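You operate a simulated robot arm through the tools that you are given. There is no shell and no other tool. Be economical: measure what you need, move in short steps, check, and stop when the job is done.

You are at the controls of a simulated robot arm. One attempt, no reset.

TASK
Scrub the toothpaste splash off the counter and soak the brush in cold water.
Fine: tile cleaner on the green brush; plug in, brush in the basin, water up to the blue band, tap off. What is to be rubbed or washed off counts as gone when no trace of it is left.
Where things are to end (x, y in the base frame): green brush within 60 mm of [610, 100].

It is judged by the outcome, as a careful person would: the job done as asked, and still so three seconds after it is handed in. It fails if anything else is knocked over, pushed out of place, dropped, spilled or broken.

THE ROBOT
A 6-joint arm with a two-finger parallel gripper, fixed in place. Base frame: the origin is at the foot of the arm, x ahead of it, y to its left, z up. Units: mm, degrees, N and s.
With the tool pointing down near the work surface it reaches from about 340 to 760 mm from the base axis. Its first joint turns from -66.0 to 66.0 degrees. Payload 2.45 kg.
The tool frame sits at the grasp point between the pads (the TCP): z along the fingers, y along the line on which they close. The tips reach 24 mm beyond it. Largest opening 68 mm; finger width 17, thickness 10; the body of the gripper, 40 by 70 mm, starts 41 mm behind the TCP.
Orientation is told as [roll, pitch, yaw] about the base's x, y, z axes, in that order, counted from this pose: with the fingers straight down and closing along the base's y, the tool's x points along the base's -x, its y along +y and its z along -z.

THE INTERFACE
- The arm moves only by the tool step_arm. Its argument "deltas" is a list of rows, each a list of 7 numbers: the finger opening in mm, from 0 to 68, then the shift along the base's x, y, z in mm, then the turn, a rotation vector about the base's x, y, z in degrees. In form: [[claw, tx, ty, tz, rx, ry, rz], ...]. A call has 1 to 10 rows; each row shifts and turns the commanded pose from where the row before left it. Each row takes 0.2 s and may step no farther than 50 mm and 8.6 degrees from the row before; otherwise, or with a gripper value out of range, the whole call is refused. A pose out of reach is approached as far as the arm can. The call stops where the force on the tool passes 50 N (or 10 N more than at its start, if that is more) or the arm is blocked; 0.2 s more then pass. The fingers move at their own pace (about 108 mm/s each) and stop on an object; they squeeze with about 39 N. The grip force told is the motor's: it shows also when the fingers shut on nothing. Time passes only in rows, and 0.2 s behind the last, so rows that do not move let the fingers close. The reply holds the time, the measured pose of the TCP, the force on the tool along the base axes, the opening and the grip force, in the units named above and with some noise, with the torque about the TCP (base axes, N m) and any sound that the robot's microphone picked up.
- Cameras (640 x 400 px; columns grow to the right, rows downward): "scene" is fixed at [192.4, 451.2, 1461.8]; the picture's right is [-0.39, -0.92, 0.00], its down [-0.61, 0.26, -0.74] and it looks along [0.69, -0.29, -0.67] (base axes); focal length 307 px, centre (320, 200). "wrist" rides on the gripper at [84, 11, -75] in the tool frame; the picture's right is [-0.13, 0.99, 0.00], its down [-0.60, -0.08, -0.79] and it looks along [-0.79, -0.10, 0.61] (tool axes); focal length 251 px, centre (320, 200). There is no depth. A picture from a camera that has moved, and an enlarged one, comes with that camera's place and axes in the base frame and with its lens. The place of the scene camera against the robot may be out by one fixed shift of up to 18 mm in any direction.
- get_image(camera): a new picture of that camera. No time passes.
- enlarge(camera, box): a new picture of the part [left, top, right, bottom] of that camera's present view, enlarged. No time passes.
- sign_off(): hands the job in; it is judged then, once.

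Work in short steps. Places have to be worked out from the pictures, the camera data and where the tool is seen: move nearer, look again, correct. Check each grasp and each placing, and mend what went wrong. You have 120 turns and 76 pictures in all, those below and enlarged ones among them. Open the gripper and draw the arm clear of the work before you hand the job in, unless the task says otherwise; then end with one line.

The tools are called after "Call:" by a JSON object that holds its "fn" and its "kwargs". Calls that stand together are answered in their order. step_arm: Moves the arm, as the interface text tells. Its arguments: {"type":"object","properties":{"deltas":{"type":"array","items":{"type":"array","items":{"type":"number"}}}},"required":["deltas"]} The other tools are called the same way: get_image (camera) takes a picture; enlarge (camera, box) takes an enlarged picture of a part of a camera's view; sign_off () hands the job in.

At the start:

```text
time: 0.0
eef_pos: [442.7, 189.5, 1231.7]
ee_rot: [0.1, -0.1, 0.0]
contact_force: [0.2, -1.0, -0.9]
ft_torque: [0.02, -0.02, 0.01]
grip_width: 67.8
finger_force: 0.1
```

scene: 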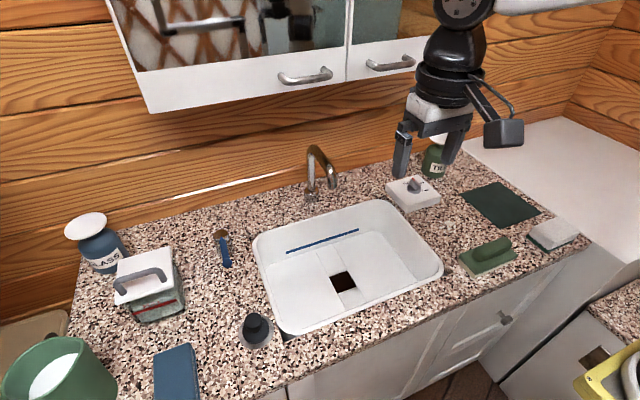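
wrist: 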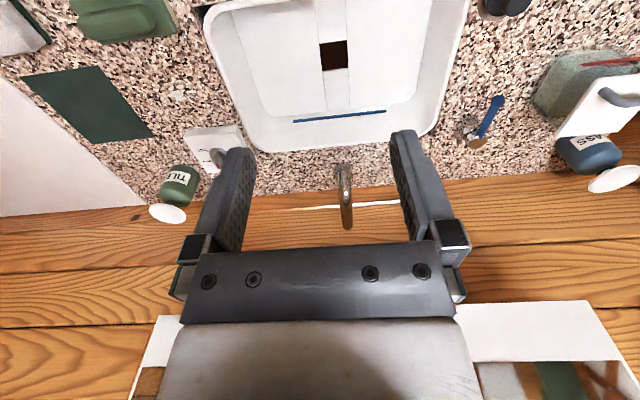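

I see the counter with the basin, tap, a control box (tap knob?), green brush, tile cleaner bottle and plug. I look closer at the parts first.

Call:
{"fn": "enlarge", "kwargs": {"camera": "scene", "box": [370, 120, 600, 290]}}

Call:
{"fn": "enlarge", "kwargs": {"camera": "scene", "box": [190, 140, 450, 350]}}

Call:
{"fn": "enlarge", "kwargs": {"camera": "wrist", "box": [0, 0, 260, 230]}}

```text
2.35 times, centred on (485, 205) of scene
camera zoom: at [192.4, 451.2, 1461.8], right [-0.39, -0.92, 0.0], down [-0.61, 0.26, -0.74], along [0.69, -0.29, -0.67], focal length 722 px, centre (-68, 188)
```

zoom: 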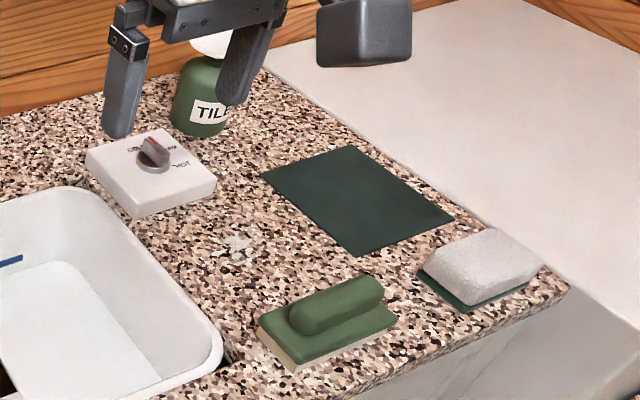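

```text
1.90 times, centred on (320, 245) of scene
camera zoom: at [192.4, 451.2, 1461.8], right [-0.39, -0.92, 0.0], down [-0.61, 0.26, -0.74], along [0.69, -0.29, -0.67], focal length 584 px, centre (320, 114)
```

zoom: 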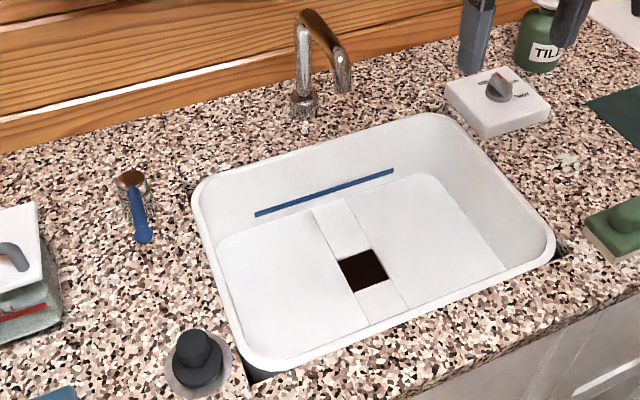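

```text
1.74 times, centred on (130, 115) of wrist
camera zoom: at [356.5, 200.9, 1305.9], right [0.13, 0.99, 0.0], down [0.6, -0.08, 0.79], along [0.79, -0.1, -0.61], focal length 437 px, centre (650, 348)
```

zoom: 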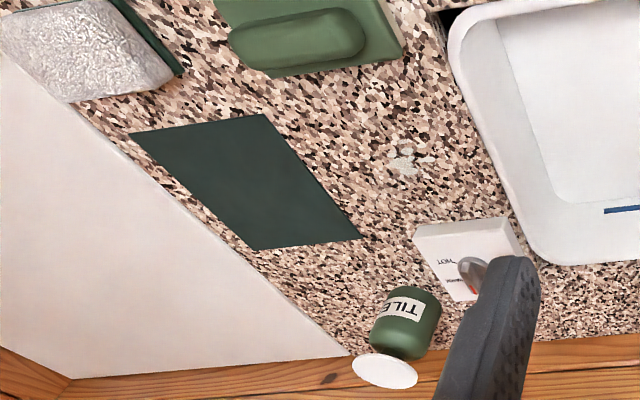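

The splash is near (551,-60), brush near (440,-62), tile bottle near (750,-177), counter at z≈900. I move over to get a closer look at the right-hand side with the wrist camera.

Call:
{"fn": "step_arm", "kwargs": {"deltas": [[68, 0, -40, -16, 0, 0, 0], [68, 0, -40, -16, 0, 0, 0], [68, 0, -40, -16, 0, 0, 0], [68, 0, -40, -16, 0, 0, 0], [68, 0, -40, -16, 0, 0, 0], [68, 0, -40, -16, 0, 0, 0], [68, 0, -40, -16, 0, 0, 0]]}}

Call:
{"fn": "get_image", "kwargs": {"camera": "wrist"}}

Call:
{"fn": "enlarge", "kwargs": {"camera": "scene", "box": [370, 120, 600, 290]}}

```text
time: 1.6
eef_pos: [440.6, -91.0, 1117.8]
ee_rot: [0.1, -0.1, 0.1]
contact_force: [0.0, 0.8, -0.2]
ft_torque: [0.03, 0.02, 0.02]
grip_width: 68.0
finger_force: 0.0
```

```text
70 pictures are left
camera wrist: at [354.3, -78.5, 1193.3], right [0.13, 0.99, 0.0], down [0.6, -0.08, 0.79], along [0.79, -0.1, -0.61], focal length 251 px, centre (320, 200)
```

wrist: 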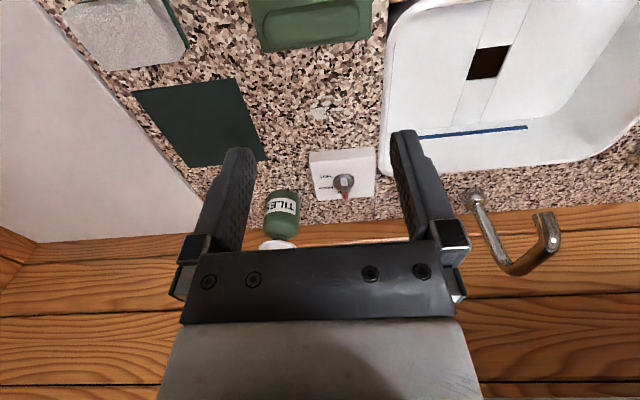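

```text
2.35 times, centred on (485, 205) of scene
camera zoom: at [192.3, 451.2, 1461.8], right [-0.39, -0.92, 0.0], down [-0.61, 0.26, -0.74], along [0.69, -0.29, -0.67], focal length 722 px, centre (-68, 188)
```

zoom: 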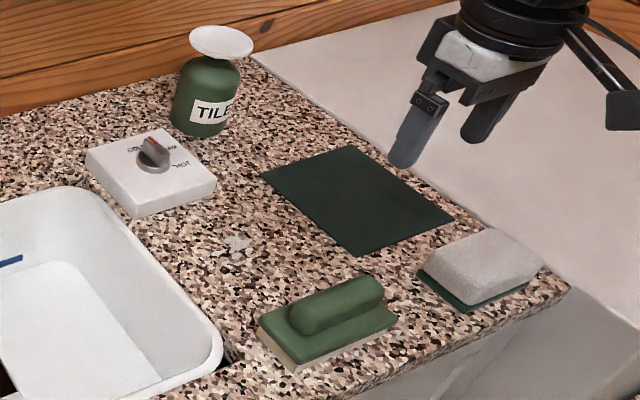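

The counter seems to be at z≈826; splash ≈(587,-107), brush ≈(455,-100). The bottle has a broad dish top (press dispenser). I move for a side view of it.

Call:
{"fn": "step_arm", "kwargs": {"deltas": [[68, 16, 42, -12, 0, 0, 0], [68, 16, 42, -12, 0, 0, 0], [68, 16, 42, -12, 0, 0, 0], [68, 16, 42, -12, 0, 0, 0], [68, 16, 42, -12, 0, 0, 0]]}}

Call:
{"fn": "get_image", "kwargs": {"camera": "wrist"}}

Call:
{"fn": "enlarge", "kwargs": {"camera": "wrist", "box": [0, 60, 240, 300]}}

```text
time: 2.8
eef_pos: [521.2, 119.2, 1059.9]
ee_rot: [0.0, -0.1, 0.0]
contact_force: [-0.1, 0.4, -0.3]
ft_torque: [0.0, 0.0, -0.02]
grip_width: 68.2
finger_force: 0.0
```

```text
68 pictures are left
camera wrist: at [437.0, 131.5, 1134.4], right [0.13, 0.99, 0.0], down [0.6, -0.08, 0.79], along [0.79, -0.1, -0.61], focal length 251 px, centre (320, 200)
```

wrist: 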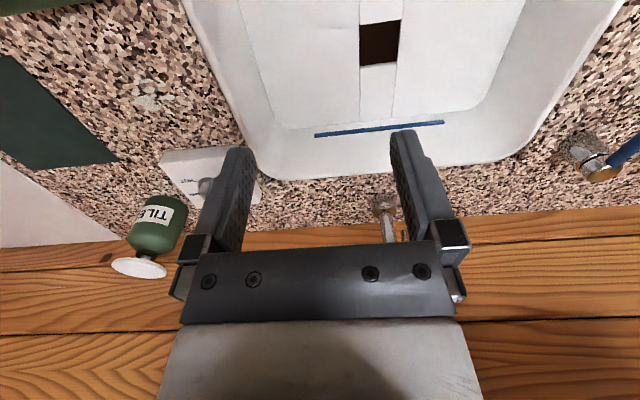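

```text
1.67 times, centred on (120, 180) of wrist
camera zoom: at [437.0, 131.5, 1134.4], right [0.13, 0.99, 0.0], down [0.6, -0.08, 0.79], along [0.79, -0.1, -0.61], focal length 419 px, centre (653, 233)
```

zoom: 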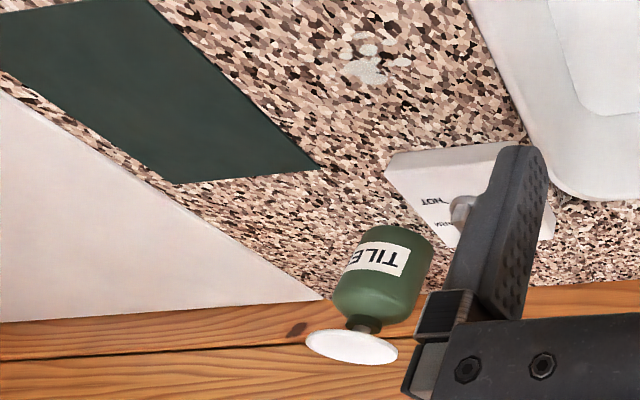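

The dish top lies near (789,-208,973), about 90 mm wide. Now I examine the dial, the lever, and the plug.

Call:
{"fn": "enlarge", "kwargs": {"camera": "scene", "box": [380, 160, 450, 215]}}

Call:
{"fn": "enlarge", "kwargs": {"camera": "scene", "box": [195, 220, 285, 350]}}

Call:
{"fn": "enlarge", "kwargs": {"camera": "wrist", "box": [540, 100, 640, 200]}}

Call:
{"fn": "enlarge", "kwargs": {"camera": "scene", "box": [440, 210, 600, 300]}}

```text
7.27 times, centred on (415, 188) of scene
camera zoom: at [192.4, 451.2, 1461.8], right [-0.39, -0.92, 0.0], down [-0.61, 0.26, -0.74], along [0.69, -0.29, -0.67], focal length 2230 px, centre (-371, 291)
```

zoom: 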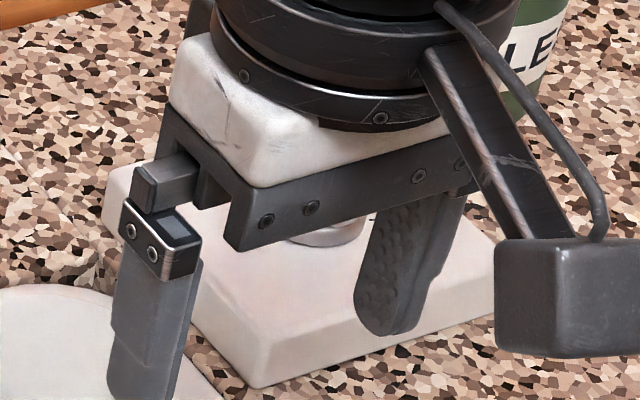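

```text
3.08 times, centred on (240, 285) of scene
camera zoom: at [192.4, 451.2, 1461.8], right [-0.39, -0.92, 0.0], down [-0.61, 0.26, -0.74], along [0.69, -0.29, -0.67], focal length 944 px, centre (566, -62)
```

zoom: 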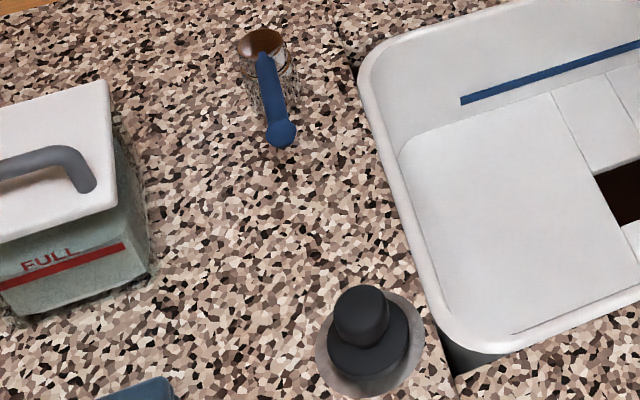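

```text
4.00 times, centred on (590, 150) of wrist
camera zoom: at [437.0, 131.5, 1134.4], right [0.13, 0.99, 0.0], down [0.6, -0.08, 0.79], along [0.79, -0.1, -0.61], focal length 1006 px, centre (-760, 400)
```

zoom: 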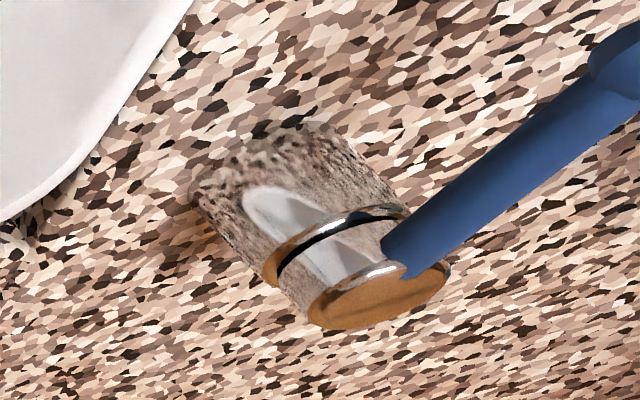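

```text
4.00 times, centred on (520, 255) of scene
camera zoom: at [192.4, 451.2, 1461.8], right [-0.39, -0.92, 0.0], down [-0.61, 0.26, -0.74], along [0.69, -0.29, -0.67], focal length 1227 px, centre (-480, -20)
```

zoom: 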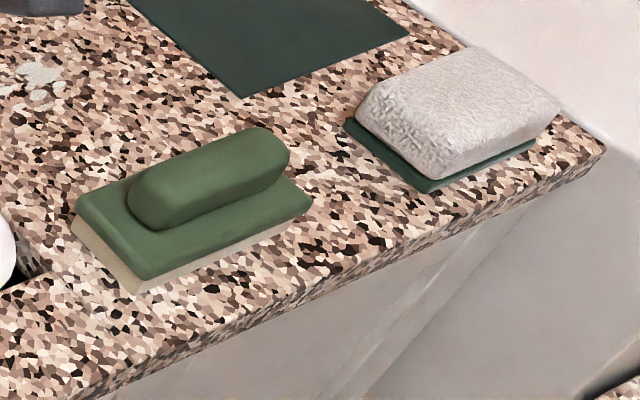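

Brush is axis-aligned with its length along y, about 136×58 mm, centre ≈(453,-104). I go above it and turn 90° so the fingers close across its handle.

Call:
{"fn": "step_arm", "kwargs": {"deltas": [[68, -7, -22, 0, 0, 0, 8.5], [68, -7, -22, 0, 0, 0, 8.5], [68, -7, -22, 0, 0, 0, 8.5], [68, -7, -22, 0, 0, 0, 8.5], [68, -7, -22, 0, 0, 0, 8.5], [68, -7, -22, 0, 0, 0, 8.5], [68, -7, -22, 0, 0, 0, 8.5], [68, -7, -22, 0, 0, 0, 8.5], [68, -7, -22, 0, 0, 0, 8.5], [68, -5, -25, 0, 0, 0, 8.5]]}}

Call:
{"fn": "step_arm", "kwargs": {"deltas": [[68, 0, 0, -30, 0, 0, 5], [68, 0, 0, -30, 0, 0, 0]]}}

Call:
{"fn": "get_image", "kwargs": {"camera": "wrist"}}

Call:
{"fn": "get_image", "kwargs": {"camera": "scene"}}

```text
time: 5.0
eef_pos: [457.4, -106.3, 1057.1]
ee_rot: [0.1, -0.1, 85.0]
contact_force: [-0.5, 0.2, 0.5]
ft_torque: [0.0, 0.01, 0.02]
grip_width: 68.0
finger_force: 0.1
```

```text
time: 5.6
eef_pos: [454.7, -105.8, 998.5]
ee_rot: [0.0, -0.1, 90.1]
contact_force: [-0.2, -0.9, 0.6]
ft_torque: [-0.02, -0.01, 0.01]
grip_width: 67.8
finger_force: 0.3
```

```text
62 pictures are left
camera wrist: at [442.7, -189.3, 1074.3], right [-0.99, 0.13, 0.0], down [0.08, 0.6, 0.79], along [0.1, 0.79, -0.61], focal length 251 px, centre (320, 200)
```

wrist: 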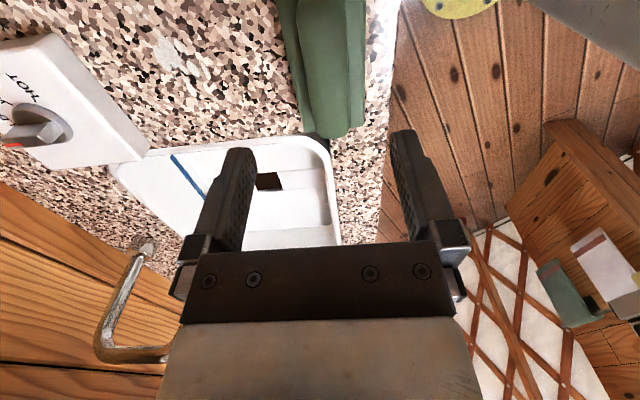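

```text
61 pictures are left
```

scene: 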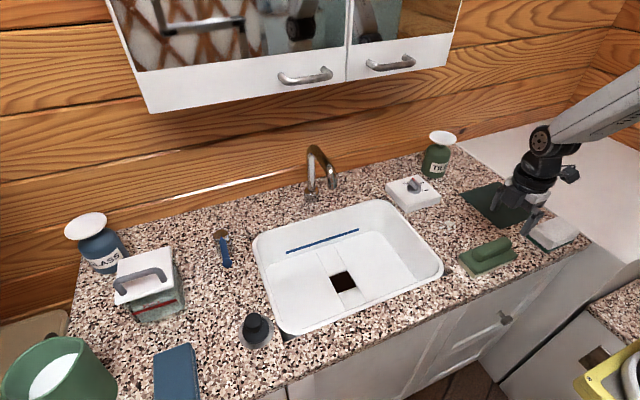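

From the wrist view the brush is at about (448,-97), plate top ≈ z 865. I come down to z≈930 and check the alignment.

Call:
{"fn": "step_arm", "kwargs": {"deltas": [[68, -6, 8, -24, 0, 0, 0], [68, 0, 0, -24, 0, 0, 0], [68, 0, 0, -20, 0, 0, 0]]}}

Call:
{"fn": "get_image", "kwargs": {"camera": "wrist"}}

Call:
{"fn": "enlarge", "kwargs": {"camera": "scene", "box": [440, 180, 600, 290]}}

```text
time: 6.4
eef_pos: [447.9, -95.5, 927.6]
ee_rot: [0.2, -0.1, 89.9]
contact_force: [0.6, -0.9, -0.8]
ft_torque: [-0.02, 0.02, -0.02]
grip_width: 67.9
finger_force: 0.2
```

```text
60 pictures are left
camera wrist: at [435.3, -178.6, 1003.5], right [-0.99, 0.13, 0.0], down [0.08, 0.6, 0.79], along [0.1, 0.79, -0.61], focal length 251 px, centre (320, 200)
```

wrist: 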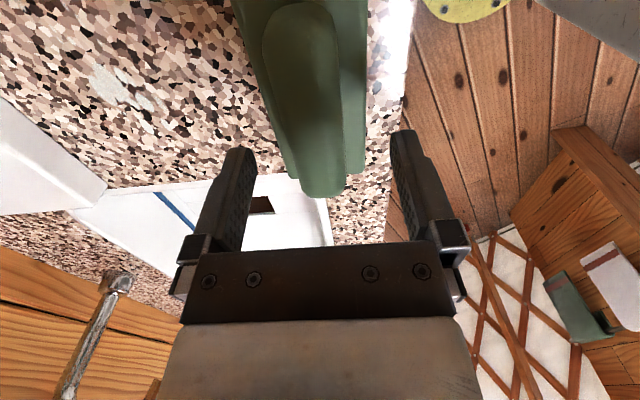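

```text
3.64 times, centred on (520, 235) of scene
camera zoom: at [192.4, 451.2, 1461.8], right [-0.39, -0.92, 0.0], down [-0.61, 0.26, -0.74], along [0.69, -0.29, -0.67], focal length 1115 px, centre (-407, 73)
```

zoom: 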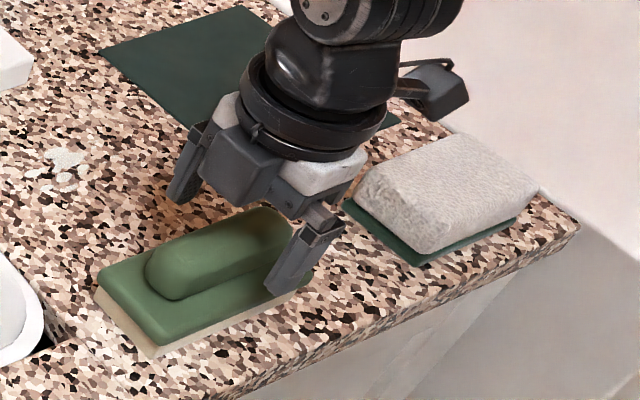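

Aligned within a few mm; handle x≈453. I descend toward the plate with the fingers straddling the handle, watching the force.

Call:
{"fn": "step_arm", "kwargs": {"deltas": [[68, 4, 0, -15, 0, 0, 0], [68, 0, 0, -12, 0, 0, 0], [68, 0, 0, -8, 0, 0, 0]]}}

Call:
{"fn": "enlarge", "kwargs": {"camera": "scene", "box": [440, 180, 600, 290]}}

```text
time: 7.2
eef_pos: [452.9, -96.5, 896.0]
ee_rot: [0.1, -0.1, 90.0]
contact_force: [-0.1, 1.0, -1.0]
ft_torque: [-0.01, 0.05, 0.0]
grip_width: 68.0
finger_force: 0.1
```

```text
3.64 times, centred on (520, 235) of scene
camera zoom: at [192.4, 451.2, 1461.8], right [-0.39, -0.92, 0.0], down [-0.61, 0.26, -0.74], along [0.69, -0.29, -0.67], focal length 1115 px, centre (-407, 73)
```

zoom: 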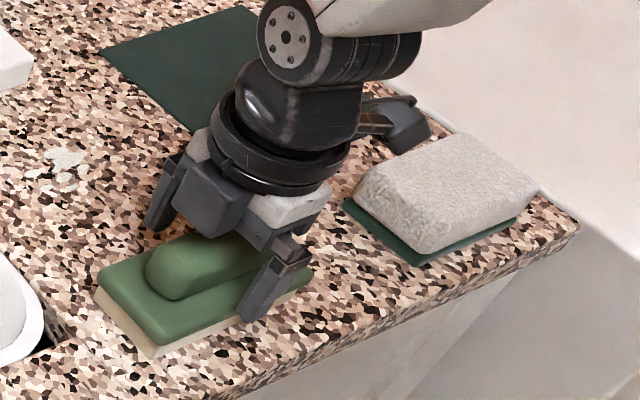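

Tips are at z≈872, straddling the handle. I close and read the width.

Call:
{"fn": "step_arm", "kwargs": {"deltas": [[45, 0, 0, 0, 0, 0, 0], [25, 0, 0, 0, 0, 0, 0], [10, 0, 0, 0, 0, 0, 0], [10, 0, 0, 0, 0, 0, 0]]}}

Call:
{"fn": "enlarge", "kwargs": {"camera": "scene", "box": [440, 180, 600, 290]}}

```text
time: 8.2
eef_pos: [453.4, -96.3, 894.6]
ee_rot: [0.1, -0.1, 90.0]
contact_force: [0.3, 0.4, -0.5]
ft_torque: [-0.01, 0.03, 0.02]
grip_width: 55.5
finger_force: 38.7
```

```text
3.64 times, centred on (520, 235) of scene
camera zoom: at [192.4, 451.2, 1461.8], right [-0.39, -0.92, 0.0], down [-0.61, 0.26, -0.74], along [0.69, -0.29, -0.67], focal length 1115 px, centre (-407, 73)
```

zoom: 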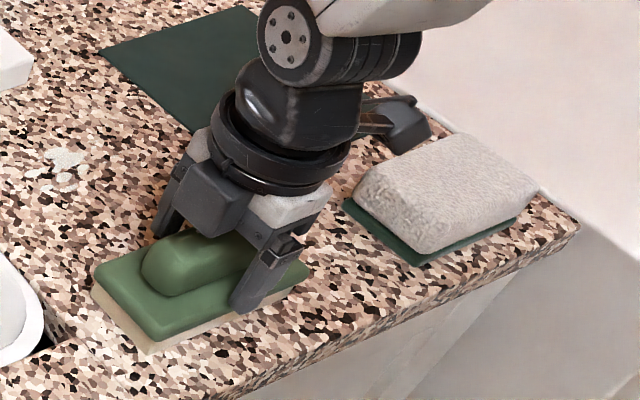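

It closed on the plate's edges (55 mm). I want the handle: open, rise, and close again.

Call:
{"fn": "step_arm", "kwargs": {"deltas": [[68, 0, 0, 0, 0, 0, 0], [68, 0, 0, 6, 0, 0, 0], [68, 0, 0, 6, 0, 0, 0], [40, 0, 0, 0, 0, 0, 0], [20, 0, 0, 0, 0, 0, 0], [10, 0, 0, 0, 0, 0, 0]]}}

Call:
{"fn": "enlarge", "kwargs": {"camera": "scene", "box": [440, 180, 600, 290]}}

```text
time: 9.6
eef_pos: [453.1, -96.1, 908.1]
ee_rot: [0.1, -0.2, 90.1]
contact_force: [0.1, 0.8, 2.7]
ft_torque: [-0.08, 0.04, -0.02]
grip_width: 29.7
finger_force: 39.1
```

```text
3.64 times, centred on (520, 235) of scene
camera zoom: at [192.3, 451.2, 1461.8], right [-0.39, -0.92, 0.0], down [-0.61, 0.26, -0.74], along [0.69, -0.29, -0.67], focal length 1115 px, centre (-407, 73)
```

zoom: 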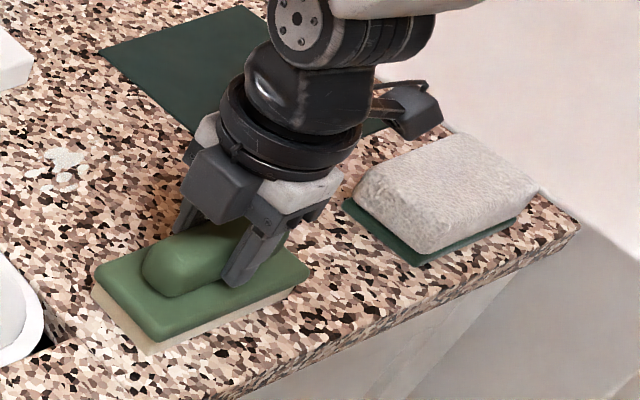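

Width 29.7 with firm grip: it holds the handle. Bristles rest on the counter with TCP at z 908. I lift and check.

Call:
{"fn": "step_arm", "kwargs": {"deltas": [[10, 0, 0, 15, 0, 0, 0], [10, 0, 0, 25, 0, 0, 0], [10, 0, 0, 40, 0, 0, 0], [10, 0, 0, 40, 0, 0, 0], [10, 0, 0, 40, 0, 0, 0], [10, 0, 0, 30, 0, 0, 0]]}}

Call:
{"fn": "get_image", "kwargs": {"camera": "scene"}}

Call:
{"fn": "get_image", "kwargs": {"camera": "wrist"}}

```text
time: 11.0
eef_pos: [452.7, -93.9, 1099.1]
ee_rot: [0.2, -0.1, 90.1]
contact_force: [-0.1, -0.3, -1.4]
ft_torque: [0.01, 0.02, -0.02]
grip_width: 29.6
finger_force: 38.5
```

```text
55 pictures are left
```

scene: 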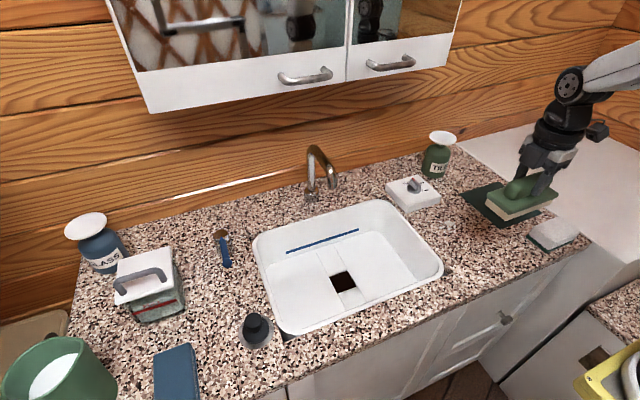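

```text
54 pictures are left
camera wrist: at [440.1, -178.6, 1173.3], right [-0.99, 0.13, 0.0], down [0.08, 0.6, 0.79], along [0.1, 0.79, -0.61], focal length 251 px, centre (320, 200)
```

wrist: 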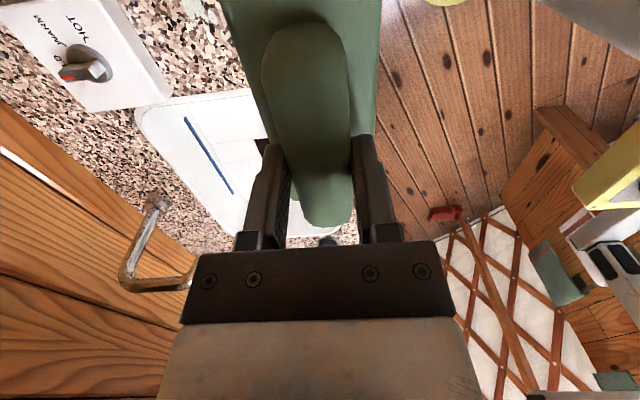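

The brush is held (≈1.4 N). I rotate it so its length points radially outward, and move toward the bottle at a safe height (cupboard edge at x>712, y>-76, z>1220 must be avoided).

Call:
{"fn": "step_arm", "kwargs": {"deltas": [[10, 12, -5, 0, 0, 0, -8.1], [10, 12, -5, 0, 0, 0, -8.1], [10, 12, -5, 0, 0, 0, -8.1], [10, 12, -5, 0, 0, 0, -8.1], [10, 12, -5, 0, 0, 0, -8.1], [10, 12, -5, 0, 0, 0, -8.1], [10, 12, -5, 0, 0, 0, -8.1], [10, 12, -5, 0, 0, 0, -8.1], [10, 12, -5, 0, 0, 0, -8.1], [10, 12, -5, 0, 0, 0, -8.1]]}}

Call:
{"fn": "step_arm", "kwargs": {"deltas": [[10, 28, -10, 0, 0, 0, -8], [10, 28, -10, 0, 0, 0, -8], [10, 28, -10, 0, 0, 0, -8], [10, 28, -8, 0, 0, 0, 0], [10, 20, -5, 0, 0, 0, 0]]}}

Call:
{"fn": "get_image", "kwargs": {"camera": "scene"}}

Call:
{"fn": "get_image", "kwargs": {"camera": "wrist"}}

```text
time: 13.2
eef_pos: [571.9, -146.8, 1097.3]
ee_rot: [0.0, -0.1, 8.8]
contact_force: [-0.3, 0.4, -1.0]
ft_torque: [0.02, 0.0, -0.03]
grip_width: 29.6
finger_force: 39.1
```

```text
time: 14.4
eef_pos: [703.3, -188.6, 1095.8]
ee_rot: [0.1, -0.1, -15.0]
contact_force: [0.4, -0.2, -2.2]
ft_torque: [0.01, 0.01, -0.01]
grip_width: 29.6
finger_force: 38.8
```

```text
53 pictures are left
```

scene: 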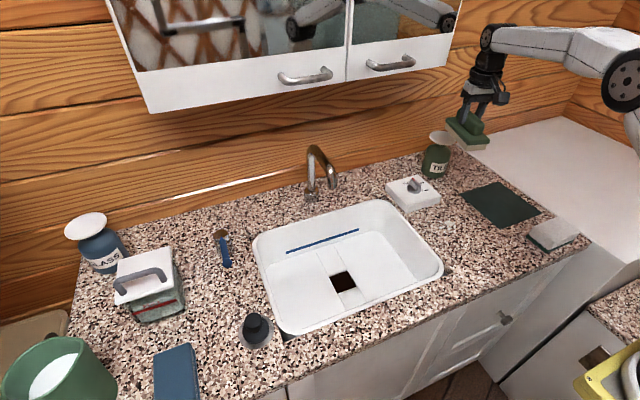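

```text
52 pictures are left
camera wrist: at [624.1, -155.0, 1170.6], right [0.38, 0.92, 0.0], down [0.56, -0.23, 0.79], along [0.73, -0.3, -0.61], focal length 251 px, centre (320, 200)
```

wrist: 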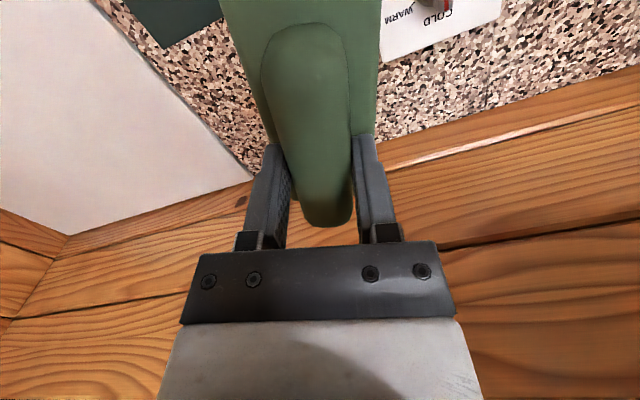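

Above and just short of the dish. I extend further outward to test reach.

Call:
{"fn": "step_arm", "kwargs": {"deltas": [[10, 25, -6, 0, 0, 0, 0], [10, 25, -6, 0, 0, 0, 0], [10, 25, -6, 0, 0, 0, 0]]}}

Call:
{"fn": "enlarge", "kwargs": {"camera": "scene", "box": [400, 60, 520, 200]}}

```text
time: 15.2
eef_pos: [734.8, -191.8, 1088.3]
ee_rot: [0.0, -0.1, -15.0]
contact_force: [-0.2, -0.6, -0.7]
ft_torque: [0.01, 0.05, -0.02]
grip_width: 29.3
finger_force: 39.2
out of reach, approached as far as the arm can: row 2, 3
```

```text
2.86 times, centred on (460, 130) of scene
camera zoom: at [192.4, 451.2, 1461.8], right [-0.39, -0.92, 0.0], down [-0.61, 0.26, -0.74], along [0.69, -0.29, -0.67], focal length 876 px, centre (-80, 400)
```

zoom: 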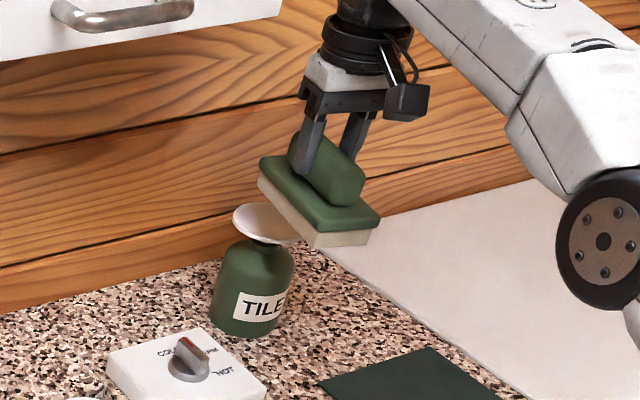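

Reach stops at radius ≈759, so the brush's outer half covers the dish's centre, within the bottle's base — good enough to press. I bring the commanded pose back to the reachable edge and descend gently.

Call:
{"fn": "step_arm", "kwargs": {"deltas": [[10, -40, 10, 0, 0, 0, 0], [10, 0, 0, -10, 0, 0, 0]]}}

```text
time: 15.8
eef_pos: [733.6, -193.4, 1080.1]
ee_rot: [0.2, -0.1, -15.1]
contact_force: [-0.8, -0.2, -0.9]
ft_torque: [-0.02, 0.02, -0.02]
grip_width: 29.6
finger_force: 38.9
out of reach, approached as far as the arm can: row 1
```

Descending in small steps toward the dish (contact expected near TCP z≈1055).

Call:
{"fn": "step_arm", "kwargs": {"deltas": [[10, 0, 0, -5, 0, 0, 0], [10, 0, 0, -5, 0, 0, 0], [10, 0, 0, -4, 0, 0, 0], [10, 0, 0, -4, 0, 0, 0]]}}

Call:
{"fn": "enlarge", "kwargs": {"camera": "scene", "box": [400, 60, 520, 200]}}

```text
time: 16.8
eef_pos: [735.6, -195.0, 1063.1]
ee_rot: [0.1, 0.0, -15.0]
contact_force: [-0.3, -0.3, -0.6]
ft_torque: [-0.02, 0.02, 0.0]
grip_width: 29.3
finger_force: 39.4
out of reach, approached as far as the arm can: row 4
```

```text
2.86 times, centred on (460, 130) of scene
camera zoom: at [192.4, 451.2, 1461.8], right [-0.39, -0.92, 0.0], down [-0.61, 0.26, -0.74], along [0.69, -0.29, -0.67], focal length 876 px, centre (-80, 400)
```

zoom: 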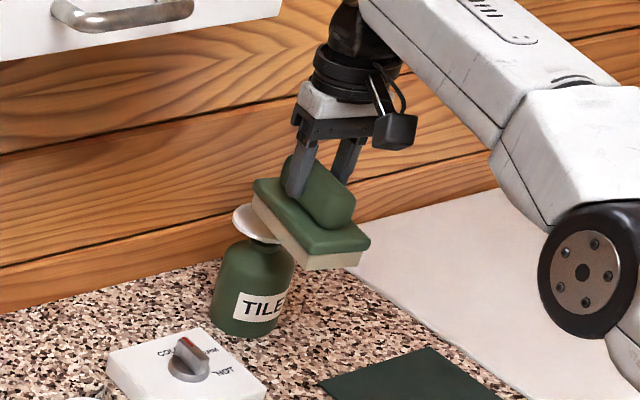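

The brush end overlies the dish centre, ~10 mm to the right. I shift +y 8 and press down slowly.

Call:
{"fn": "step_arm", "kwargs": {"deltas": [[10, -3, 8, 0, 0, 0, 0], [10, 0, 0, -3, 0, 0, 0], [10, 0, 0, -3, 0, 0, 0], [10, 0, 0, -3, 0, 0, 0]]}}

```text
time: 17.8
eef_pos: [740.0, -188.0, 1053.7]
ee_rot: [0.1, 0.0, -15.0]
contact_force: [0.6, 0.5, -1.6]
ft_torque: [0.02, -0.03, 0.02]
grip_width: 29.6
finger_force: 38.9
out of reach, approached as far as the arm can: row 1
```

Call:
{"fn": "step_arm", "kwargs": {"deltas": [[10, 0, 0, -3, 0, 0, 0], [10, 0, 0, -3, 0, 0, 0], [10, 0, 0, -2, 0, 0, 0]]}}

Call:
{"fn": "enlarge", "kwargs": {"camera": "scene", "box": [400, 90, 500, 200]}}

```text
time: 18.6
eef_pos: [741.1, -187.9, 1047.5]
ee_rot: [0.0, 0.2, -15.0]
contact_force: [-0.1, 0.1, -1.4]
ft_torque: [0.0, 0.02, -0.03]
grip_width: 29.6
finger_force: 39.1
```

```text
3.64 times, centred on (450, 145) of scene
camera zoom: at [192.4, 451.2, 1461.8], right [-0.39, -0.92, 0.0], down [-0.61, 0.26, -0.74], along [0.69, -0.29, -0.67], focal length 1115 px, centre (-153, 400)
```

zoom: 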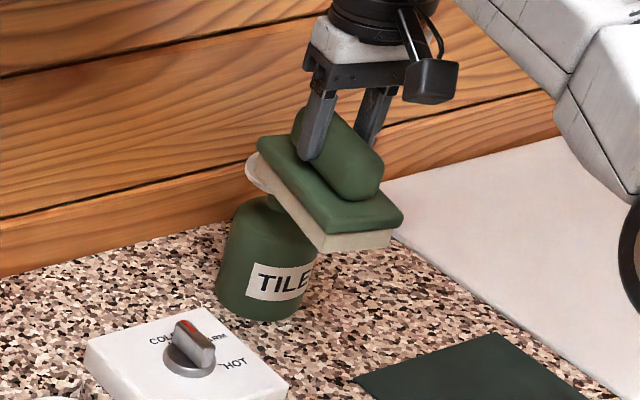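

No contact yet. I keep descending in 3 mm steps.

Call:
{"fn": "step_arm", "kwargs": {"deltas": [[10, 0, 0, -3, 0, 0, 0], [10, 0, 0, -3, 0, 0, 0], [10, 0, 0, -3, 0, 0, 0]]}}

```text
time: 19.4
eef_pos: [741.2, -188.1, 1037.6]
ee_rot: [0.1, 0.1, -15.0]
contact_force: [-0.1, -0.3, 0.1]
ft_torque: [-0.03, 0.02, 0.02]
grip_width: 29.4
finger_force: 39.0
```

Call:
{"fn": "step_arm", "kwargs": {"deltas": [[10, 0, 0, -3, 0, 0, 0], [10, 0, 0, -3, 0, 0, 0]]}}

Call:
{"fn": "enlarge", "kwargs": {"camera": "scene", "box": [400, 90, 500, 200]}}

```text
time: 20.0
eef_pos: [742.4, -188.3, 1032.7]
ee_rot: [0.1, 0.1, -15.0]
contact_force: [-1.3, 0.1, 1.4]
ft_torque: [-0.05, 0.0, -0.03]
grip_width: 29.5
finger_force: 38.9
```

```text
3.64 times, centred on (450, 145) of scene
camera zoom: at [192.3, 451.2, 1461.8], right [-0.39, -0.92, 0.0], down [-0.61, 0.26, -0.74], along [0.69, -0.29, -0.67], focal length 1115 px, centre (-153, 400)
```

zoom: 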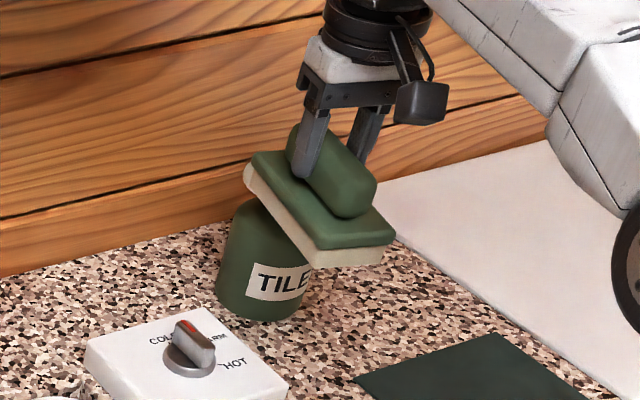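

Contact seems to begin (force z rising). Press a bit further.

Call:
{"fn": "step_arm", "kwargs": {"deltas": [[10, 0, 0, -3, 0, 0, 0], [10, 0, 0, -3, 0, 0, 0]]}}

```text
time: 20.6
eef_pos: [741.3, -189.6, 1028.1]
ee_rot: [0.1, 0.0, -15.0]
contact_force: [-2.3, 1.0, 1.8]
ft_torque: [-0.09, 0.07, -0.08]
grip_width: 29.6
finger_force: 39.4
```

Call:
{"fn": "step_arm", "kwargs": {"deltas": [[10, 0, 0, -4, 0, 0, 0], [10, 0, 0, -4, 0, 0, 0]]}}

Call:
{"fn": "enlarge", "kwargs": {"camera": "scene", "box": [400, 90, 500, 200]}}

Call:
{"fn": "get_image", "kwargs": {"camera": "wrist"}}

```text
time: 21.2
eef_pos: [742.8, -189.6, 1024.0]
ee_rot: [0.0, -0.4, -14.9]
contact_force: [-17.9, 6.2, 28.8]
ft_torque: [-0.35, 0.18, -0.17]
grip_width: 29.6
finger_force: 39.1
out of reach, approached as far as the arm can: row 2
```

```text
3.64 times, centred on (450, 145) of scene
camera zoom: at [191.1, 451.6, 1461.9], right [-0.39, -0.92, 0.0], down [-0.61, 0.26, -0.75], along [0.69, -0.29, -0.67], focal length 1115 px, centre (-153, 400)
```

zoom: 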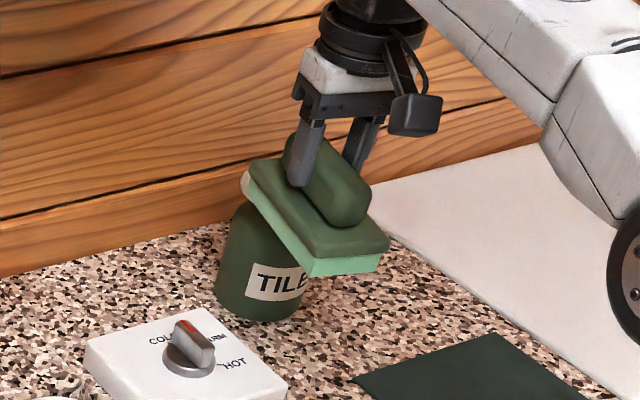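

```text
46 pictures are left
camera wrist: at [661.9, -154.9, 1099.0], right [0.38, 0.92, 0.0], down [0.56, -0.23, 0.8], along [0.74, -0.3, -0.6], focal length 251 px, centre (320, 200)
```

wrist: 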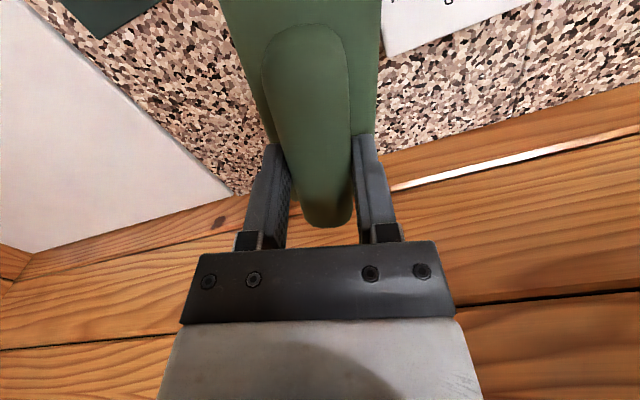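

The bristles have turned green: cleaner is on. I lift straight up, then head to the splash with yaw 0.

Call:
{"fn": "step_arm", "kwargs": {"deltas": [[10, 0, 0, 15, 0, 0, 0], [10, 0, 0, 30, 0, 0, 0], [10, 0, 0, 35, 0, 0, 0], [10, -35, 10, 0, 0, 0, 5], [10, -35, 15, 0, 0, 0, 5], [10, -35, 20, 0, 0, 0, 5], [10, -35, 20, 0, 0, 0, 0], [10, -30, 15, 0, 0, 0, 0]]}}

Call:
{"fn": "get_image", "kwargs": {"camera": "wrist"}}

Call:
{"fn": "get_image", "kwargs": {"camera": "scene"}}

```text
time: 23.0
eef_pos: [733.6, -176.6, 1110.7]
ee_rot: [0.1, 0.0, -7.0]
contact_force: [0.0, 0.1, -0.9]
ft_torque: [-0.01, 0.04, 0.0]
grip_width: 29.3
finger_force: 38.8
out of reach, approached as far as the arm can: row 3, 4, 5, 6, 7, 8
```

```text
45 pictures are left
camera wrist: at [650.3, -154.0, 1186.0], right [0.25, 0.97, 0.0], down [0.59, -0.15, 0.79], along [0.77, -0.2, -0.61], focal length 251 px, centre (320, 200)
```

wrist: 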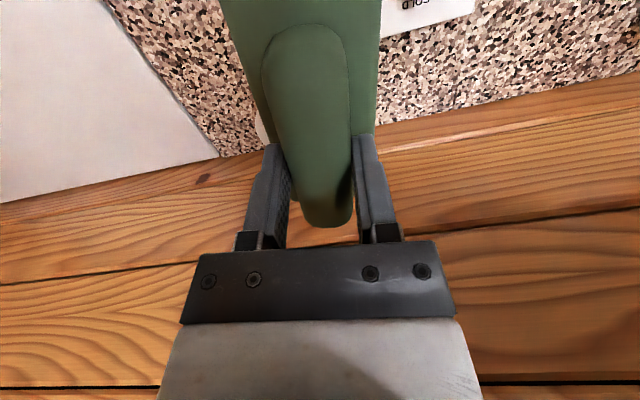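

```text
44 pictures are left
```

scene: 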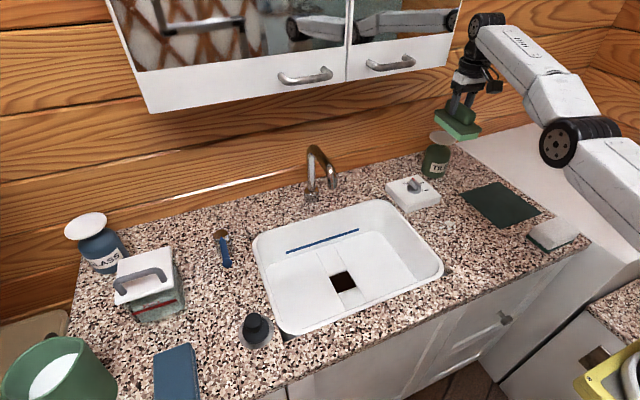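

The arm lagged near the reach limit; I pull inward in one step and read the pose.

Call:
{"fn": "step_arm", "kwargs": {"deltas": [[10, -20, 5, 0, 0, 0, 0]]}}

```text
time: 23.4
eef_pos: [733.2, -176.4, 1111.1]
ee_rot: [0.1, 0.1, -7.1]
contact_force: [-0.7, -0.3, -1.0]
ft_torque: [0.02, -0.01, -0.02]
grip_width: 29.4
finger_force: 39.1
out of reach, approached as far as the arm can: row 1
```

Call:
{"fn": "step_arm", "kwargs": {"deltas": [[10, 0, 0, -20, 0, 0, 0], [10, -20, 0, -10, 0, 0, 0]]}}

```text
time: 24.0
eef_pos: [737.3, -177.3, 1088.0]
ee_rot: [0.1, 0.1, -7.1]
contact_force: [-0.4, -0.3, -1.2]
ft_torque: [-0.01, 0.01, 0.0]
grip_width: 29.4
finger_force: 39.1
out of reach, approached as far as the arm can: row 1, 2
```

Height responds, but x stays on the boundary, so I keep pulling inward.

Call:
{"fn": "step_arm", "kwargs": {"deltas": [[10, -45, 10, 0, 0, 0, 0]]}}

Call:
{"fn": "step_arm", "kwargs": {"deltas": [[10, -45, 10, 0, 0, 0, 0]]}}

```text
time: 24.4
eef_pos: [735.8, -178.6, 1089.9]
ee_rot: [0.1, 0.1, -7.1]
contact_force: [0.5, 0.6, -1.1]
ft_torque: [0.0, 0.03, 0.0]
grip_width: 29.6
finger_force: 38.9
out of reach, approached as far as the arm can: row 1
```

```text
time: 24.8
eef_pos: [736.1, -180.6, 1092.0]
ee_rot: [0.1, 0.1, -7.1]
contact_force: [0.5, -1.1, -0.5]
ft_torque: [0.03, -0.01, 0.01]
grip_width: 29.3
finger_force: 38.3
out of reach, approached as far as the arm can: row 1
```

The arm is at its stretched singularity here; lower down (z≈1050) it was within reach and still clears the dish. I descend a little, then pull inward.

Call:
{"fn": "step_arm", "kwargs": {"deltas": [[10, 0, 0, -15, 0, 0, 0], [10, 0, 0, -12, 0, 0, 0]]}}

Call:
{"fn": "step_arm", "kwargs": {"deltas": [[10, -10, 3, -5, 0, 0, 0], [10, -10, 3, -5, 0, 0, 0]]}}

```text
time: 25.4
eef_pos: [740.5, -182.6, 1063.7]
ee_rot: [0.0, 0.0, -7.0]
contact_force: [0.1, 0.2, -0.6]
ft_torque: [-0.01, -0.01, 0.01]
grip_width: 29.3
finger_force: 39.1
```

```text
time: 26.0
eef_pos: [740.2, -183.4, 1055.3]
ee_rot: [0.1, 0.0, -7.2]
contact_force: [0.2, -0.6, -0.5]
ft_torque: [0.03, 0.0, 0.0]
grip_width: 29.4
finger_force: 39.2
out of reach, approached as far as the arm can: row 1, 2
```

Inward rows are still not solved; I try unlocking the elbow by tilting the tool slightly (fingers outward), which moves the wrist inward.

Call:
{"fn": "step_arm", "kwargs": {"deltas": [[10, 0, 0, 5, 0, -6, 0], [10, 0, 0, 5, 0, -6, 0]]}}

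Call:
{"fn": "step_arm", "kwargs": {"deltas": [[10, -30, 8, 10, 0, 0, 0]]}}

```text
time: 26.6
eef_pos: [773.3, -194.1, 1070.8]
ee_rot: [1.7, -11.7, -7.2]
contact_force: [1.0, -1.0, -1.0]
ft_torque: [0.01, -0.01, -0.02]
grip_width: 29.9
finger_force: 39.2
out of reach, approached as far as the arm can: row 1, 2
```

```text
time: 27.0
eef_pos: [771.1, -193.9, 1079.7]
ee_rot: [1.7, -11.7, -7.2]
contact_force: [0.1, -0.3, -1.9]
ft_torque: [0.03, -0.01, -0.02]
grip_width: 29.4
finger_force: 39.1
out of reach, approached as far as the arm can: row 1
```

Only the wrist moved, so the elbow is locked straight. I undo the tilt and dip vertically, where the line lies inside the reach sphere, then pull in with tiny steps.

Call:
{"fn": "step_arm", "kwargs": {"deltas": [[10, 0, 0, 0, 0, 6, 0], [10, 0, 0, 0, 0, 5.7, 0], [10, 0, 0, -10, 0, 0, 0]]}}

Call:
{"fn": "step_arm", "kwargs": {"deltas": [[10, 0, 0, -8, 0, 0, 0], [10, 0, 0, -8, 0, 0, 0], [10, -2, 0, 0, 0, 0, 0], [10, -2, 0, 0, 0, 0, 0]]}}

```text
time: 27.8
eef_pos: [738.3, -185.2, 1068.5]
ee_rot: [0.0, -0.2, -7.1]
contact_force: [-0.2, -0.4, -0.9]
ft_torque: [0.01, 0.01, -0.01]
grip_width: 29.6
finger_force: 38.7
out of reach, approached as far as the arm can: row 2
```

```text
time: 28.8
eef_pos: [735.3, -184.8, 1053.9]
ee_rot: [0.2, -0.3, -7.1]
contact_force: [-0.4, 0.8, -1.1]
ft_torque: [0.03, 0.03, 0.0]
grip_width: 29.2
finger_force: 38.9
```

Unlocked: no more reach warnings. I continue inward with growing steps.

Call:
{"fn": "step_arm", "kwargs": {"deltas": [[10, -4, 0, 0, 0, 0, 0], [10, -6, 2, 0, 0, 0, 0], [10, -10, 3, 0, 0, 0, 0], [10, -15, 5, 0, 0, 0, 3], [10, -20, 8, 0, 0, 0, 4], [10, -25, 15, 0, 0, 0, 0], [10, -25, 15, 0, 0, 0, 0], [10, -25, 15, 0, 0, 0, 0], [10, -25, 15, 0, 0, 0, 0]]}}

Call:
{"fn": "get_image", "kwargs": {"camera": "wrist"}}

```text
time: 30.8
eef_pos: [577.8, -107.2, 1056.6]
ee_rot: [0.2, -0.3, -0.1]
contact_force: [0.1, -1.2, -1.4]
ft_torque: [0.03, 0.0, -0.03]
grip_width: 29.6
finger_force: 39.3
```

```text
43 pictures are left
camera wrist: at [492.3, -94.9, 1130.5], right [0.13, 0.99, 0.0], down [0.6, -0.08, 0.8], along [0.79, -0.1, -0.61], focal length 251 px, centre (320, 200)
```

wrist: 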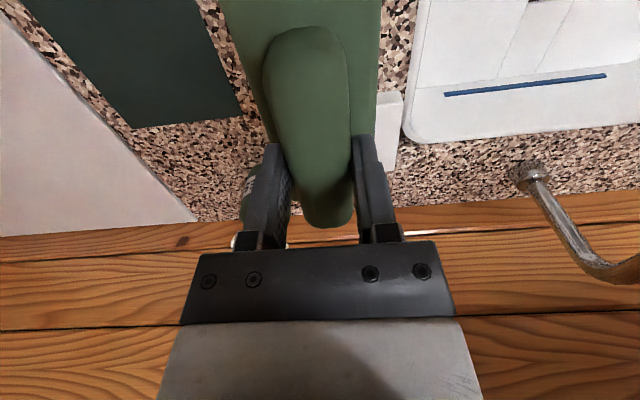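

Over the splash. I shift to x≈565 to stay clear of the dial box and descend to just above the counter.

Call:
{"fn": "step_arm", "kwargs": {"deltas": [[10, -12, 0, -35, 0, 0, 0], [10, 0, 0, -35, 0, 0, 0], [10, 0, 0, -35, 0, 0, 0], [10, 0, 0, -25, 0, 0, 0]]}}

Call:
{"fn": "enlarge", "kwargs": {"camera": "scene", "box": [370, 140, 530, 270]}}

```text
time: 31.8
eef_pos: [569.1, -106.0, 922.9]
ee_rot: [0.3, -0.3, 0.0]
contact_force: [-0.5, -0.1, -1.6]
ft_torque: [0.05, -0.04, -0.04]
grip_width: 29.4
finger_force: 39.4
```

```text
3.08 times, centred on (450, 205) of scene
camera zoom: at [192.4, 451.2, 1461.8], right [-0.39, -0.92, 0.0], down [-0.61, 0.26, -0.74], along [0.69, -0.29, -0.67], focal length 944 px, centre (-80, 185)
```

zoom: 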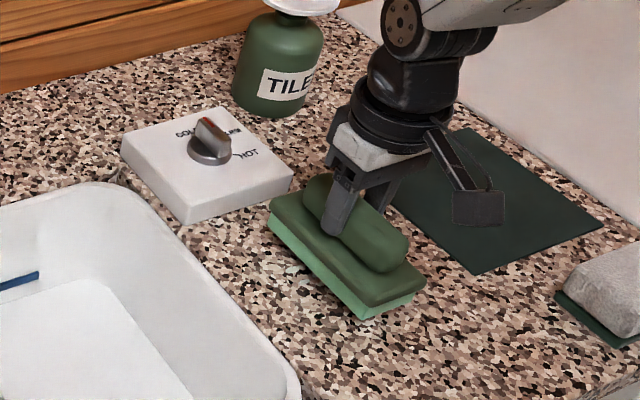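

The splash peeks out left of the brush; box gap is ~30 mm. I lower to contact and press lightly.

Call:
{"fn": "step_arm", "kwargs": {"deltas": [[10, -8, 6, -8, 0, 0, 0], [10, 0, 0, -4, 0, 0, 0], [10, 0, 0, -3, 0, 0, 0], [10, 0, 0, -2, 0, 0, 0]]}}

```text
time: 32.8
eef_pos: [561.5, -100.2, 906.3]
ee_rot: [0.2, -0.2, -0.1]
contact_force: [-4.1, 1.3, 10.3]
ft_torque: [-0.2, 0.98, -0.18]
grip_width: 29.5
finger_force: 39.1
```

Contact at about 11 N. I scrub back and forth across y with small x shifts.

Call:
{"fn": "step_arm", "kwargs": {"deltas": [[10, 0, 20, 0, 0, 0, 0], [10, 0, -25, 0, 0, 0, 0], [10, 0, -25, 0, 0, 0, 0], [10, 6, 25, 0, 0, 0, 0], [10, 0, 25, 0, 0, 0, 0], [10, 0, -25, 0, 0, 0, 0], [10, 0, -25, 0, 0, 0, 0], [10, -12, 25, 0, 0, 0, 0], [10, 0, 25, 0, 0, 0, 0], [10, 6, -20, 0, 0, 0, 0]]}}

Call:
{"fn": "step_arm", "kwargs": {"deltas": [[10, 0, 20, 0, 0, 0, 0], [10, 0, -25, 0, 0, 0, 0], [10, 0, -25, 0, 0, 0, 0], [10, -30, 0, 0, 0, 0, 0], [10, 30, 12, 0, 0, 0, 0], [10, -30, 12, 0, 0, 0, 0], [10, 30, 12, 0, 0, 0, 0], [10, -30, 12, 0, 0, 0, 0], [10, 30, 0, 0, 0, 0, 0], [10, 0, -18, 0, 0, 0, 0]]}}

Call:
{"fn": "step_arm", "kwargs": {"deltas": [[10, 0, 0, 10, 0, 0, 0], [10, -15, 0, 40, 0, 0, 0], [10, -40, 0, 40, 0, 0, 0], [10, -40, 0, 30, 0, 0, 0]]}}

Call:
{"fn": "enlarge", "kwargs": {"camera": "scene", "box": [370, 140, 530, 270]}}

```text
time: 35.0
eef_pos: [558.9, -100.0, 907.0]
ee_rot: [0.3, -0.2, -0.1]
contact_force: [-6.8, 27.5, 32.9]
ft_torque: [0.9, 0.41, -0.21]
grip_width: 29.6
finger_force: 39.4
```

```text
time: 36.6
eef_pos: [542.1, -100.4, 905.9]
ee_rot: [0.2, 0.3, -0.1]
contact_force: [-1.8, 1.4, 9.7]
ft_torque: [0.05, -0.31, 0.07]
grip_width: 29.5
finger_force: 39.1
stopped in row 7: the force on the tool passed its limit at 57 N (the readings are from after the stop); the commanded pose is now the measured one
```

```text
refused: row 3 steps farther than a row can; nothing moved
```

```text
3.08 times, centred on (450, 205) of scene
camera zoom: at [192.1, 451.2, 1461.8], right [-0.39, -0.92, 0.0], down [-0.61, 0.26, -0.74], along [0.69, -0.29, -0.67], focal length 944 px, centre (-80, 185)
```

zoom: 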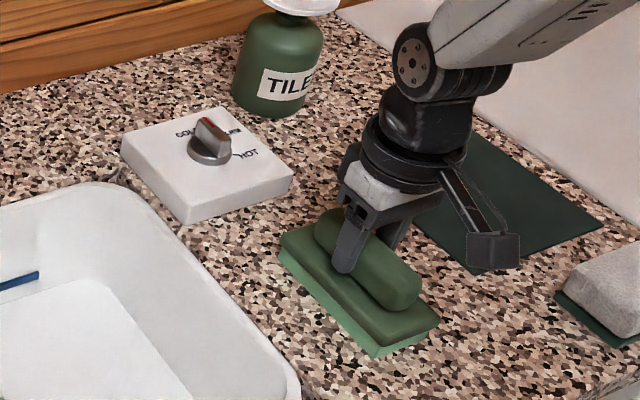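

Scrubbed, stopped once by friction. I lift and move aside to inspect the spot.

Call:
{"fn": "step_arm", "kwargs": {"deltas": [[10, 0, 0, 15, 0, 0, 0], [10, -20, 0, 40, 0, 0, 0], [10, -30, 0, 35, 0, 0, 0], [10, -35, 0, 30, 0, 0, 0], [10, -35, 0, 25, 0, 0, 0]]}}

Call:
{"fn": "enlarge", "kwargs": {"camera": "scene", "box": [410, 190, 500, 255]}}

```text
time: 37.8
eef_pos: [421.1, -98.9, 1051.0]
ee_rot: [0.1, 0.4, -0.3]
contact_force: [0.0, 0.4, -1.8]
ft_torque: [0.03, 0.01, -0.02]
grip_width: 29.2
finger_force: 39.3
```

```text
6.15 times, centred on (455, 222) of scene
camera zoom: at [192.4, 451.2, 1461.8], right [-0.39, -0.92, 0.0], down [-0.61, 0.26, -0.74], along [0.69, -0.29, -0.67], focal length 1887 px, centre (-511, 62)
```

zoom: 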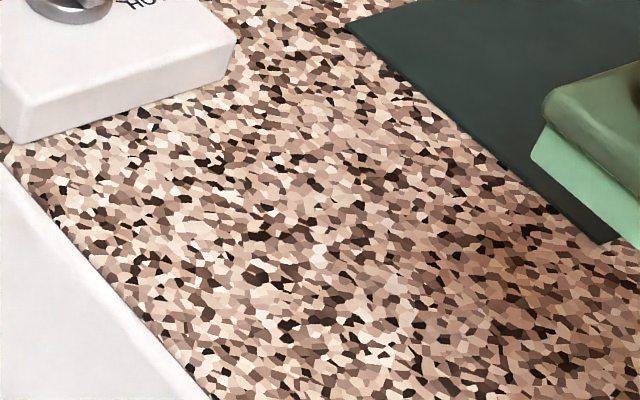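

No trace visible in the scene view; I check with the wrist camera too.

Call:
{"fn": "step_arm", "kwargs": {"deltas": [[10, 0, 35, 10, 0, 0, 0], [10, 10, 40, 10, 0, 0, 0], [10, 10, 40, 0, 0, 0, 0]]}}

Call:
{"fn": "get_image", "kwargs": {"camera": "wrist"}}

```text
time: 38.6
eef_pos: [442.0, 20.0, 1067.8]
ee_rot: [0.1, 0.4, -0.3]
contact_force: [-1.2, -0.6, -1.3]
ft_torque: [-0.01, 0.04, 0.0]
grip_width: 29.4
finger_force: 38.8
```

```text
39 pictures are left
camera wrist: at [357.0, 31.6, 1143.4], right [0.13, 0.99, 0.0], down [0.61, -0.09, 0.79], along [0.78, -0.1, -0.61], focal length 251 px, centre (320, 200)
```

wrist: 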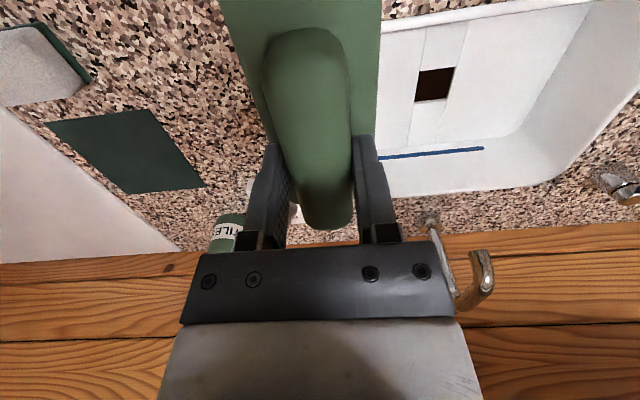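

The brush hides the spot now; I'll recheck later. The drain is at ≈(613,211,700), the basin floor spans x 530–745, y≥16. I bring the brush over (622,100), high above the basin.

Call:
{"fn": "step_arm", "kwargs": {"deltas": [[10, 36, 16, -10, 0, 0, 0], [10, 36, 16, -15, 0, 0, 0], [10, 36, 16, -15, 0, 0, 0], [10, 36, 16, -20, 0, 0, 0], [10, 36, 16, -20, 0, 0, 0]]}}

Call:
{"fn": "get_image", "kwargs": {"camera": "scene"}}

Call:
{"fn": "get_image", "kwargs": {"camera": "wrist"}}

```text
time: 39.8
eef_pos: [620.5, 95.3, 990.9]
ee_rot: [0.2, 0.3, -0.3]
contact_force: [0.5, -0.7, -1.0]
ft_torque: [0.02, 0.01, 0.02]
grip_width: 29.4
finger_force: 38.5
```

```text
38 pictures are left
```

scene: 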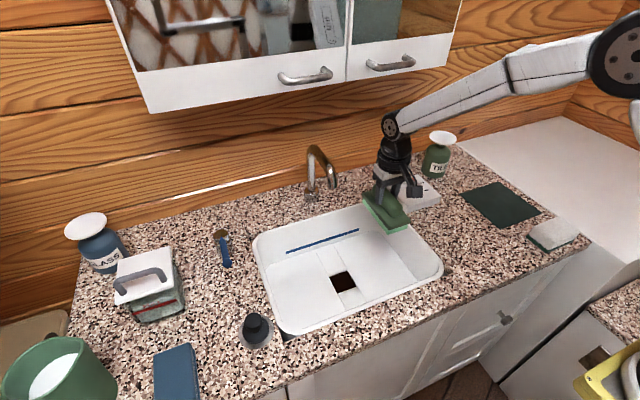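

```text
37 pictures are left
camera wrist: at [535.9, 107.8, 1066.7], right [0.13, 0.99, 0.0], down [0.61, -0.09, 0.79], along [0.78, -0.1, -0.61], focal length 251 px, centre (320, 200)
```

wrist: 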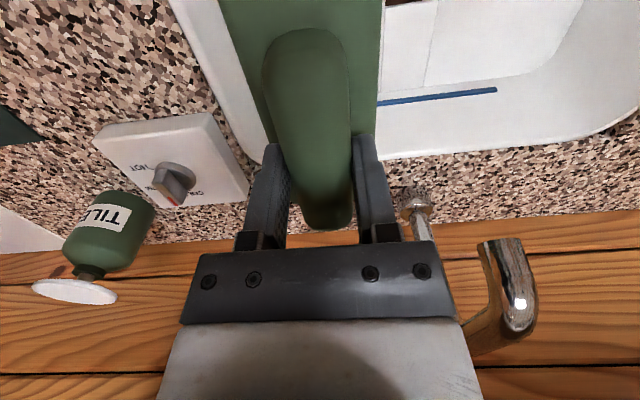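

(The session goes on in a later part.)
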